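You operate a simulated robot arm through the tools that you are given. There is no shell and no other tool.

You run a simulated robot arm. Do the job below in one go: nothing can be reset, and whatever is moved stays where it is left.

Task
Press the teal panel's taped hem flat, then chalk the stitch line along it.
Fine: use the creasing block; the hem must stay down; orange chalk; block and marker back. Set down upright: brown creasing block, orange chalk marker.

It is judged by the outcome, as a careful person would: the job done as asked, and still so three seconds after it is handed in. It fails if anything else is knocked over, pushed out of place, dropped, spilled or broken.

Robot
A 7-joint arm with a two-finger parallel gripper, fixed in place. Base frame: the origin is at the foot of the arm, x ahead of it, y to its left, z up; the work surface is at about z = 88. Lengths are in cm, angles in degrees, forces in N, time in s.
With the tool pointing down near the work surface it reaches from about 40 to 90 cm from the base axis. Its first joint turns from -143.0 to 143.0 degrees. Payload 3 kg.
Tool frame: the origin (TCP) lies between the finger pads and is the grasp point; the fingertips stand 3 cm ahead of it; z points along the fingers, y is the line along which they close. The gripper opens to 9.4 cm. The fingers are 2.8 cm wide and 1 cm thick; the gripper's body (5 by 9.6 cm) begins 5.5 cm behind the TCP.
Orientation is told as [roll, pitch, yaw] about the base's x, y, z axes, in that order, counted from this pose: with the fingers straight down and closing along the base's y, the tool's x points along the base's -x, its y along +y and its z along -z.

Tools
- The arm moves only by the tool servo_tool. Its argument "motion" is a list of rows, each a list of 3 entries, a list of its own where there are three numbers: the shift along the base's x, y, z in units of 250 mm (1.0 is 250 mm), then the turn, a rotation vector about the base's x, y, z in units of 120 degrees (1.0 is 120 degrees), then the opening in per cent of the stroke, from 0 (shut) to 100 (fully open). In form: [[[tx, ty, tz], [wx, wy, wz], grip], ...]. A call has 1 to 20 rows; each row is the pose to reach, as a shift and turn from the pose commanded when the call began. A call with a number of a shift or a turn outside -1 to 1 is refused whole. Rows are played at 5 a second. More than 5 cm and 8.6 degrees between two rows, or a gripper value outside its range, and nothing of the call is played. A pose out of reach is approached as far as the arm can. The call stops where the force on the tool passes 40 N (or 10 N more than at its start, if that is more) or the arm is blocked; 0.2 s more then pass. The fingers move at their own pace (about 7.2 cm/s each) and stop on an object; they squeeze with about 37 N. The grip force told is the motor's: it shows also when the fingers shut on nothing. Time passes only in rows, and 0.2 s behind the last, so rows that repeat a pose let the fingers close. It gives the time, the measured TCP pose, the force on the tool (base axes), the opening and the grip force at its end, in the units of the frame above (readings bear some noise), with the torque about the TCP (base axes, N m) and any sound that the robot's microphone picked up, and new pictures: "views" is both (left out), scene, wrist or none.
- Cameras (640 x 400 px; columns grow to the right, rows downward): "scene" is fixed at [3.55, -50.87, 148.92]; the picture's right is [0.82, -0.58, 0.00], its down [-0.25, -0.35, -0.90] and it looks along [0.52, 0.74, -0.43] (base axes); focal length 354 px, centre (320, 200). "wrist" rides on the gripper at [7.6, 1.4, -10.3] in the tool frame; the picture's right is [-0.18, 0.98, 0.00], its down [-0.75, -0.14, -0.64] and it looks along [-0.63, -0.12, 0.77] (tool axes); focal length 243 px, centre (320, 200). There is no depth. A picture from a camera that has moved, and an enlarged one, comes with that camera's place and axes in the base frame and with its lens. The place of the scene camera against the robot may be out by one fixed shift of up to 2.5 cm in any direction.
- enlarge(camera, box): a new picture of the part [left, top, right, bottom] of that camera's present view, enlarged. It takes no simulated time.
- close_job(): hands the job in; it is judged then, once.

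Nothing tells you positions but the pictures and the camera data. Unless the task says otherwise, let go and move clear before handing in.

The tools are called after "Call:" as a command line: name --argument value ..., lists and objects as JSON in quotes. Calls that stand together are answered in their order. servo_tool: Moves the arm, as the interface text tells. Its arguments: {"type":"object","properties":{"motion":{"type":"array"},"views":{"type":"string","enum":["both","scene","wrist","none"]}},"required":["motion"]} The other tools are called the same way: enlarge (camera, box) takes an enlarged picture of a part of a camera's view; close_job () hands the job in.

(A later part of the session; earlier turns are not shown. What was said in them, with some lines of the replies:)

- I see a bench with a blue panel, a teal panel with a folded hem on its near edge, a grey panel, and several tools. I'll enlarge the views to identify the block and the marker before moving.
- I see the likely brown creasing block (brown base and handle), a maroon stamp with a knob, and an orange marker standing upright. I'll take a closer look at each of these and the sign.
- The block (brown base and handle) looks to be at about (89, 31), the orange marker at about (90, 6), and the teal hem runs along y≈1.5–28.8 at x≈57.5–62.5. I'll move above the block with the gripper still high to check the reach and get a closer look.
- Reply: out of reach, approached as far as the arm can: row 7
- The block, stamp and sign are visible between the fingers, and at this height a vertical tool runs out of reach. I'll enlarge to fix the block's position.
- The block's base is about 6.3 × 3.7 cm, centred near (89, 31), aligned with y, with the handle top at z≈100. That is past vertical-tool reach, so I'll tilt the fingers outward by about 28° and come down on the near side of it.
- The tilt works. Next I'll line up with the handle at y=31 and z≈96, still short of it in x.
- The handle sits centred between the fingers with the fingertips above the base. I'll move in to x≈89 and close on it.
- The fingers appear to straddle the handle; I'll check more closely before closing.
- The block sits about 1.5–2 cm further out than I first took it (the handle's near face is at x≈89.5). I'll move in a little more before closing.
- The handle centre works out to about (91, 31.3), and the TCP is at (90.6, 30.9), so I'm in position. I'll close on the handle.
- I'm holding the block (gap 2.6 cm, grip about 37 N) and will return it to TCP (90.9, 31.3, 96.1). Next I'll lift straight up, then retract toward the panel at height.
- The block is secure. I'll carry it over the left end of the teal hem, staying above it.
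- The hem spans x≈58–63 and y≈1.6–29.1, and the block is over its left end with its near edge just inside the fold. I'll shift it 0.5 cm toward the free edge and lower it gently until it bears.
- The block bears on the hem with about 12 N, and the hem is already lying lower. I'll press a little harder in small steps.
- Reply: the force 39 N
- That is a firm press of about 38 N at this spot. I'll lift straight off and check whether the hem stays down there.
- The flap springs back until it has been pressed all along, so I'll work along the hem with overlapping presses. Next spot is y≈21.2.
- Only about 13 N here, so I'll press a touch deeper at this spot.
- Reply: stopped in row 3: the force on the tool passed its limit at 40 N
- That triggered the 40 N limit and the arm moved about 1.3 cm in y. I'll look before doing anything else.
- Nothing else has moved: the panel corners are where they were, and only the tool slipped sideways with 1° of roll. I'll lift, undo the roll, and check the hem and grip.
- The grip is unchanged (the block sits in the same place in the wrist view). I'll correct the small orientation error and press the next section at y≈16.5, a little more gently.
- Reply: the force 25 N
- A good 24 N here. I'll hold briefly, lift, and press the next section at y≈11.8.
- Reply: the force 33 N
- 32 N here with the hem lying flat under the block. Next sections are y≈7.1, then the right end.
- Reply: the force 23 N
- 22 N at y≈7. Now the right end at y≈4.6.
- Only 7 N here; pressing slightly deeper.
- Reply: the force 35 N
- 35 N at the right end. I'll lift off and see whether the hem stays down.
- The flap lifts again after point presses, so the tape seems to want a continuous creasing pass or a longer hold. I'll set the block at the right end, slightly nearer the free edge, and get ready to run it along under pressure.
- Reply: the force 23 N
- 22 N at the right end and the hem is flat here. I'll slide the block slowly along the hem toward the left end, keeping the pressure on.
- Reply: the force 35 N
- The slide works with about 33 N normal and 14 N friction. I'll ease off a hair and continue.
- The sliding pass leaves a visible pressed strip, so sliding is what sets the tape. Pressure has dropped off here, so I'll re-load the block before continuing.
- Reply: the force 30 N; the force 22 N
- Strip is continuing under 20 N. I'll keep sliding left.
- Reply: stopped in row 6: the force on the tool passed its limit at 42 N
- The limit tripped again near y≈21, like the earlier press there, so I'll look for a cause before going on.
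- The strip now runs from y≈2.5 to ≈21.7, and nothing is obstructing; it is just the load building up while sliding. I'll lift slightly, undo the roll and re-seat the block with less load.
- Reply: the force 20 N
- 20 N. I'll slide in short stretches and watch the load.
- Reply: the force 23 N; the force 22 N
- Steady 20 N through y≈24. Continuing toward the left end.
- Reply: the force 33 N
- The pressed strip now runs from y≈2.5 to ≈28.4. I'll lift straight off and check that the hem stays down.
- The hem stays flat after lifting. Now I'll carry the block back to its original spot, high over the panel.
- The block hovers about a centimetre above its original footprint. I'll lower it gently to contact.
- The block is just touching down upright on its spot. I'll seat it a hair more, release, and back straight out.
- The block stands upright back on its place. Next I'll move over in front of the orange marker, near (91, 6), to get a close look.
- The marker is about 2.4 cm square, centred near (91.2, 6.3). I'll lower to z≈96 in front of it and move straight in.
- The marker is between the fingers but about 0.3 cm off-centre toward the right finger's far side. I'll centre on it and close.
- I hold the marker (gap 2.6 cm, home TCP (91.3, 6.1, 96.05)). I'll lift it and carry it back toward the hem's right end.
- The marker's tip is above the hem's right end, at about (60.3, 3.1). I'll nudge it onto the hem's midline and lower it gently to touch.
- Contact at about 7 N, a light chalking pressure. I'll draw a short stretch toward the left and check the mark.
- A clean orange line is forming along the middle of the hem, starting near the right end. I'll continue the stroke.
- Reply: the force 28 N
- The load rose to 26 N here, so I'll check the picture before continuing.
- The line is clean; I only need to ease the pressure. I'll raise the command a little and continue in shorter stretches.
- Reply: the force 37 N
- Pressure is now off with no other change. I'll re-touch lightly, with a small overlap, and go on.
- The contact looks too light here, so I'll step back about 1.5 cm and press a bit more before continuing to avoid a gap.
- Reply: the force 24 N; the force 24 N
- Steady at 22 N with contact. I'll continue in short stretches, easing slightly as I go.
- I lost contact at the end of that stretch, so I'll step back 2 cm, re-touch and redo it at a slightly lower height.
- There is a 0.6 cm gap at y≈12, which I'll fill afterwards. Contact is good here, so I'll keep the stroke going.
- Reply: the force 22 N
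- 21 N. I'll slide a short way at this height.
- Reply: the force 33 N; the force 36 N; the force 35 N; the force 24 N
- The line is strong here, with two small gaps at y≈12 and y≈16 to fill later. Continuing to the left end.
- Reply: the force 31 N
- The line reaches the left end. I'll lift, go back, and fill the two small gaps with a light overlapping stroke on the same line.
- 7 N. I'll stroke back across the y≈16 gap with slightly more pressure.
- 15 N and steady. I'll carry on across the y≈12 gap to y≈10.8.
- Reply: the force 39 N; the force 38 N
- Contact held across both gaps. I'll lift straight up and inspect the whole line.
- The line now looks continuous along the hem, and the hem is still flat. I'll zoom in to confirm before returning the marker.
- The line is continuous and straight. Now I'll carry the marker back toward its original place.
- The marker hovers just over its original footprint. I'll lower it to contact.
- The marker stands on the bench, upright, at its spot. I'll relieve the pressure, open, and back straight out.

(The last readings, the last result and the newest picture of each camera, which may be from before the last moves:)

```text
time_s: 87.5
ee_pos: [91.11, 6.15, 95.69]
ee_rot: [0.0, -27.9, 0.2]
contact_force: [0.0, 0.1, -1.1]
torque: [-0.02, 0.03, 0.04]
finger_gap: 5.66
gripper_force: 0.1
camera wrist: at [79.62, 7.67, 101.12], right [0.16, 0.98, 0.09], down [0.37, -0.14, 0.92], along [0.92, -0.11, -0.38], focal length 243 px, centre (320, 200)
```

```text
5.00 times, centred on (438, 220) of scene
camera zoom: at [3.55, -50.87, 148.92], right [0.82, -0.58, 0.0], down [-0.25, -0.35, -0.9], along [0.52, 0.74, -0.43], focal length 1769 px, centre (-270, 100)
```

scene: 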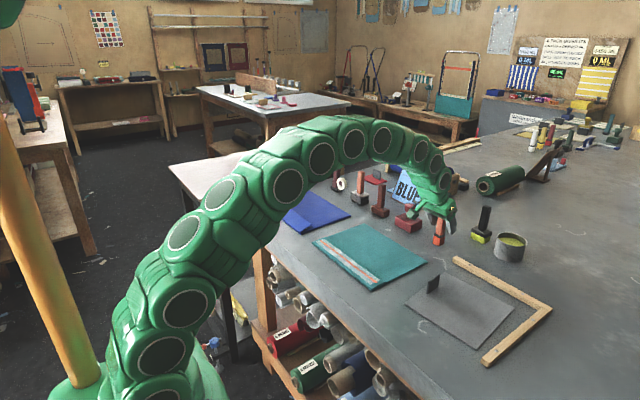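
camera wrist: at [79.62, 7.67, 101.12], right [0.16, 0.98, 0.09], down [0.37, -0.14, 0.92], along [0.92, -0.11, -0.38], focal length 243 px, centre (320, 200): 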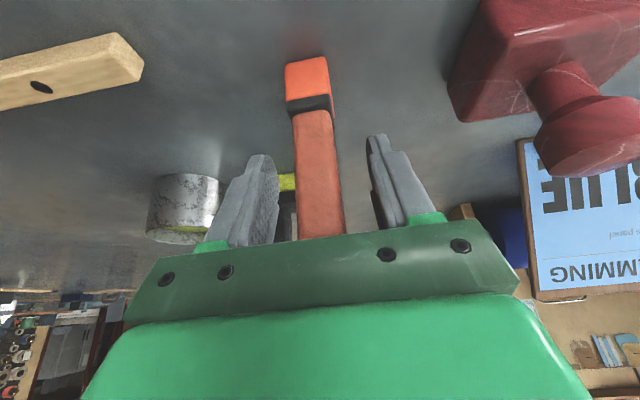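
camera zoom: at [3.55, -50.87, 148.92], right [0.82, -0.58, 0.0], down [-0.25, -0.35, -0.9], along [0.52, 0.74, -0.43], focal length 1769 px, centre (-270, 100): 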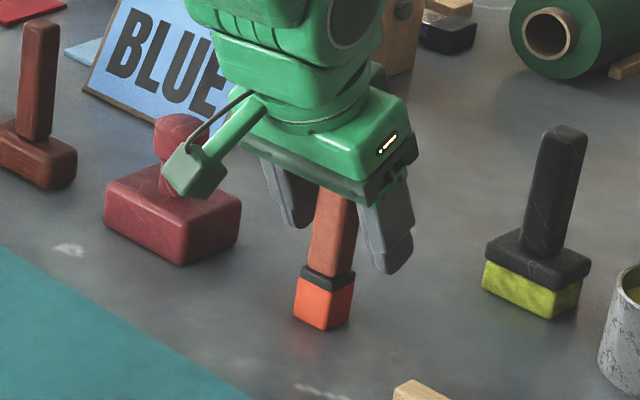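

The marker stands free and upright. I'll back straight out along −x, then rise clear of the bench.

Call:
servo_tool --motion '[[[-0.1, 0, 0], [0, 0, 0], 60], [[-0.24, 0, 0.01], [0, 0, 0], 60], [[-0.38, 0, 0.06], [0, 0, 0], 60], [[-0.5, 0, 0.16], [0, 0, 0], 60], [[-0.62, 0, 0.28], [0, 0, 0], 60], [[-0.74, 0, 0.42], [0, 0, 0], 60], [[-0.84, 0, 0.56], [0, 0, 0], 60], [[-0.94, 0, 0.7], [0, 0, 0], 60]]'

Call:
enlarge --camera "scene" --box '[290, 150, 530, 300]'

Call:
enlarge --camera "scene" --box '[300, 220, 440, 295]'

```text
time_s: 89.3
ee_pos: [67.74, 6.06, 113.21]
ee_rot: [0.1, -27.8, 0.2]
contact_force: [0.3, 0.1, -0.2]
torque: [0.0, -0.02, -0.01]
finger_gap: 5.64
gripper_force: 0.1
camera wrist: at [56.06, 7.49, 118.62], right [0.16, 0.98, 0.09], down [0.37, -0.14, 0.92], along [0.92, -0.11, -0.38], focal length 243 px, centre (320, 200)
```

scene: 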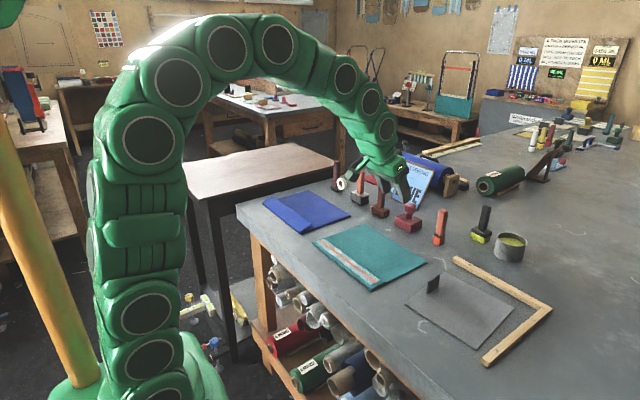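
wrist: 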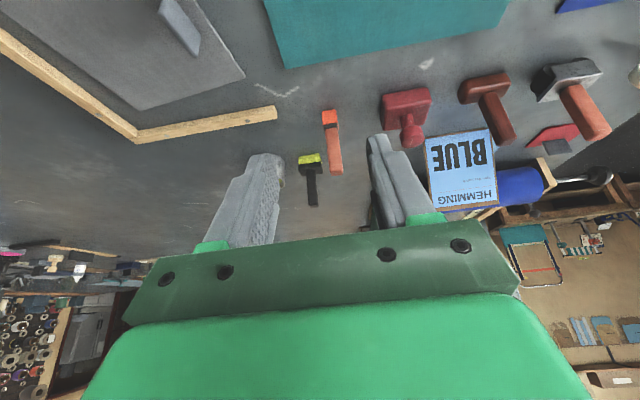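

```text
2.67 times, centred on (410, 225) of scene
camera zoom: at [3.55, -50.87, 148.92], right [0.82, -0.58, 0.0], down [-0.25, -0.35, -0.9], along [0.52, 0.74, -0.43], focal length 944 px, centre (80, 133)
```

zoom: 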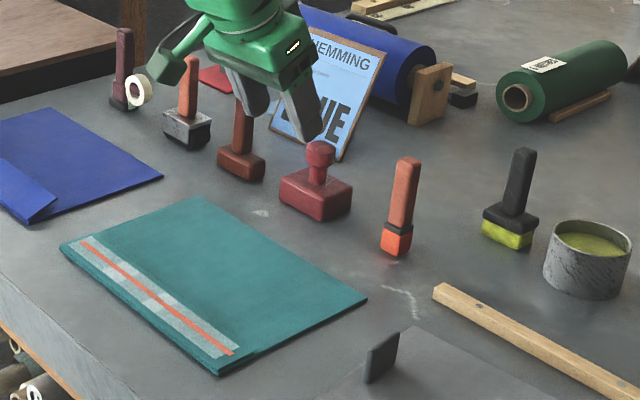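

```text
4.57 times, centred on (370, 258) of scene
camera zoom: at [3.55, -50.87, 148.92], right [0.82, -0.58, 0.0], down [-0.25, -0.35, -0.9], along [0.52, 0.74, -0.43], focal length 1617 px, centre (91, -63)
```

zoom: 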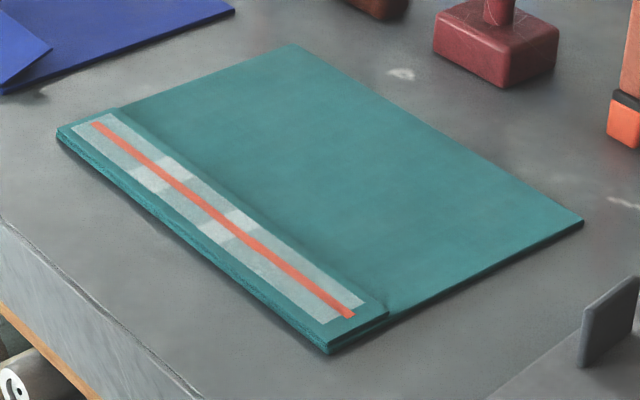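

The hem is flat with a continuous orange line along it. The block and marker stand upright at their places and nothing else has moved. The arm is clear, so I'm handing in.

Call:
close_job

```text
The job is handed in.
```

I pressed the teal panel's hem flat with the brown creasing block and chalked an orange stitch line along it. At my last look before handing in, the hem was still down, about 48 seconds after the last press.

- **Hem:** Pressing at separate points didn't hold, because the flap sprang back each time. Sliding the block along under pressure set the tape. The pressed strip covers all but about 1 cm at each end.
- **Stitch line:** It runs along the middle of the hem, starting and stopping just under 1 cm from each end. Two small gaps showed up partway, so I went back over them; the line now looks continuous.
- **Tools:** Both tools are upright, within about half a centimetre of where they started.
- **Force limit:** The arm hit its 40 N limit twice while pressing with the block and slipped about a centimetre sideways. I saw nothing displaced by it.
- **BLUE sign:** The sign on the bench says to hem the blue panel; I followed your instruction and left that panel alone.
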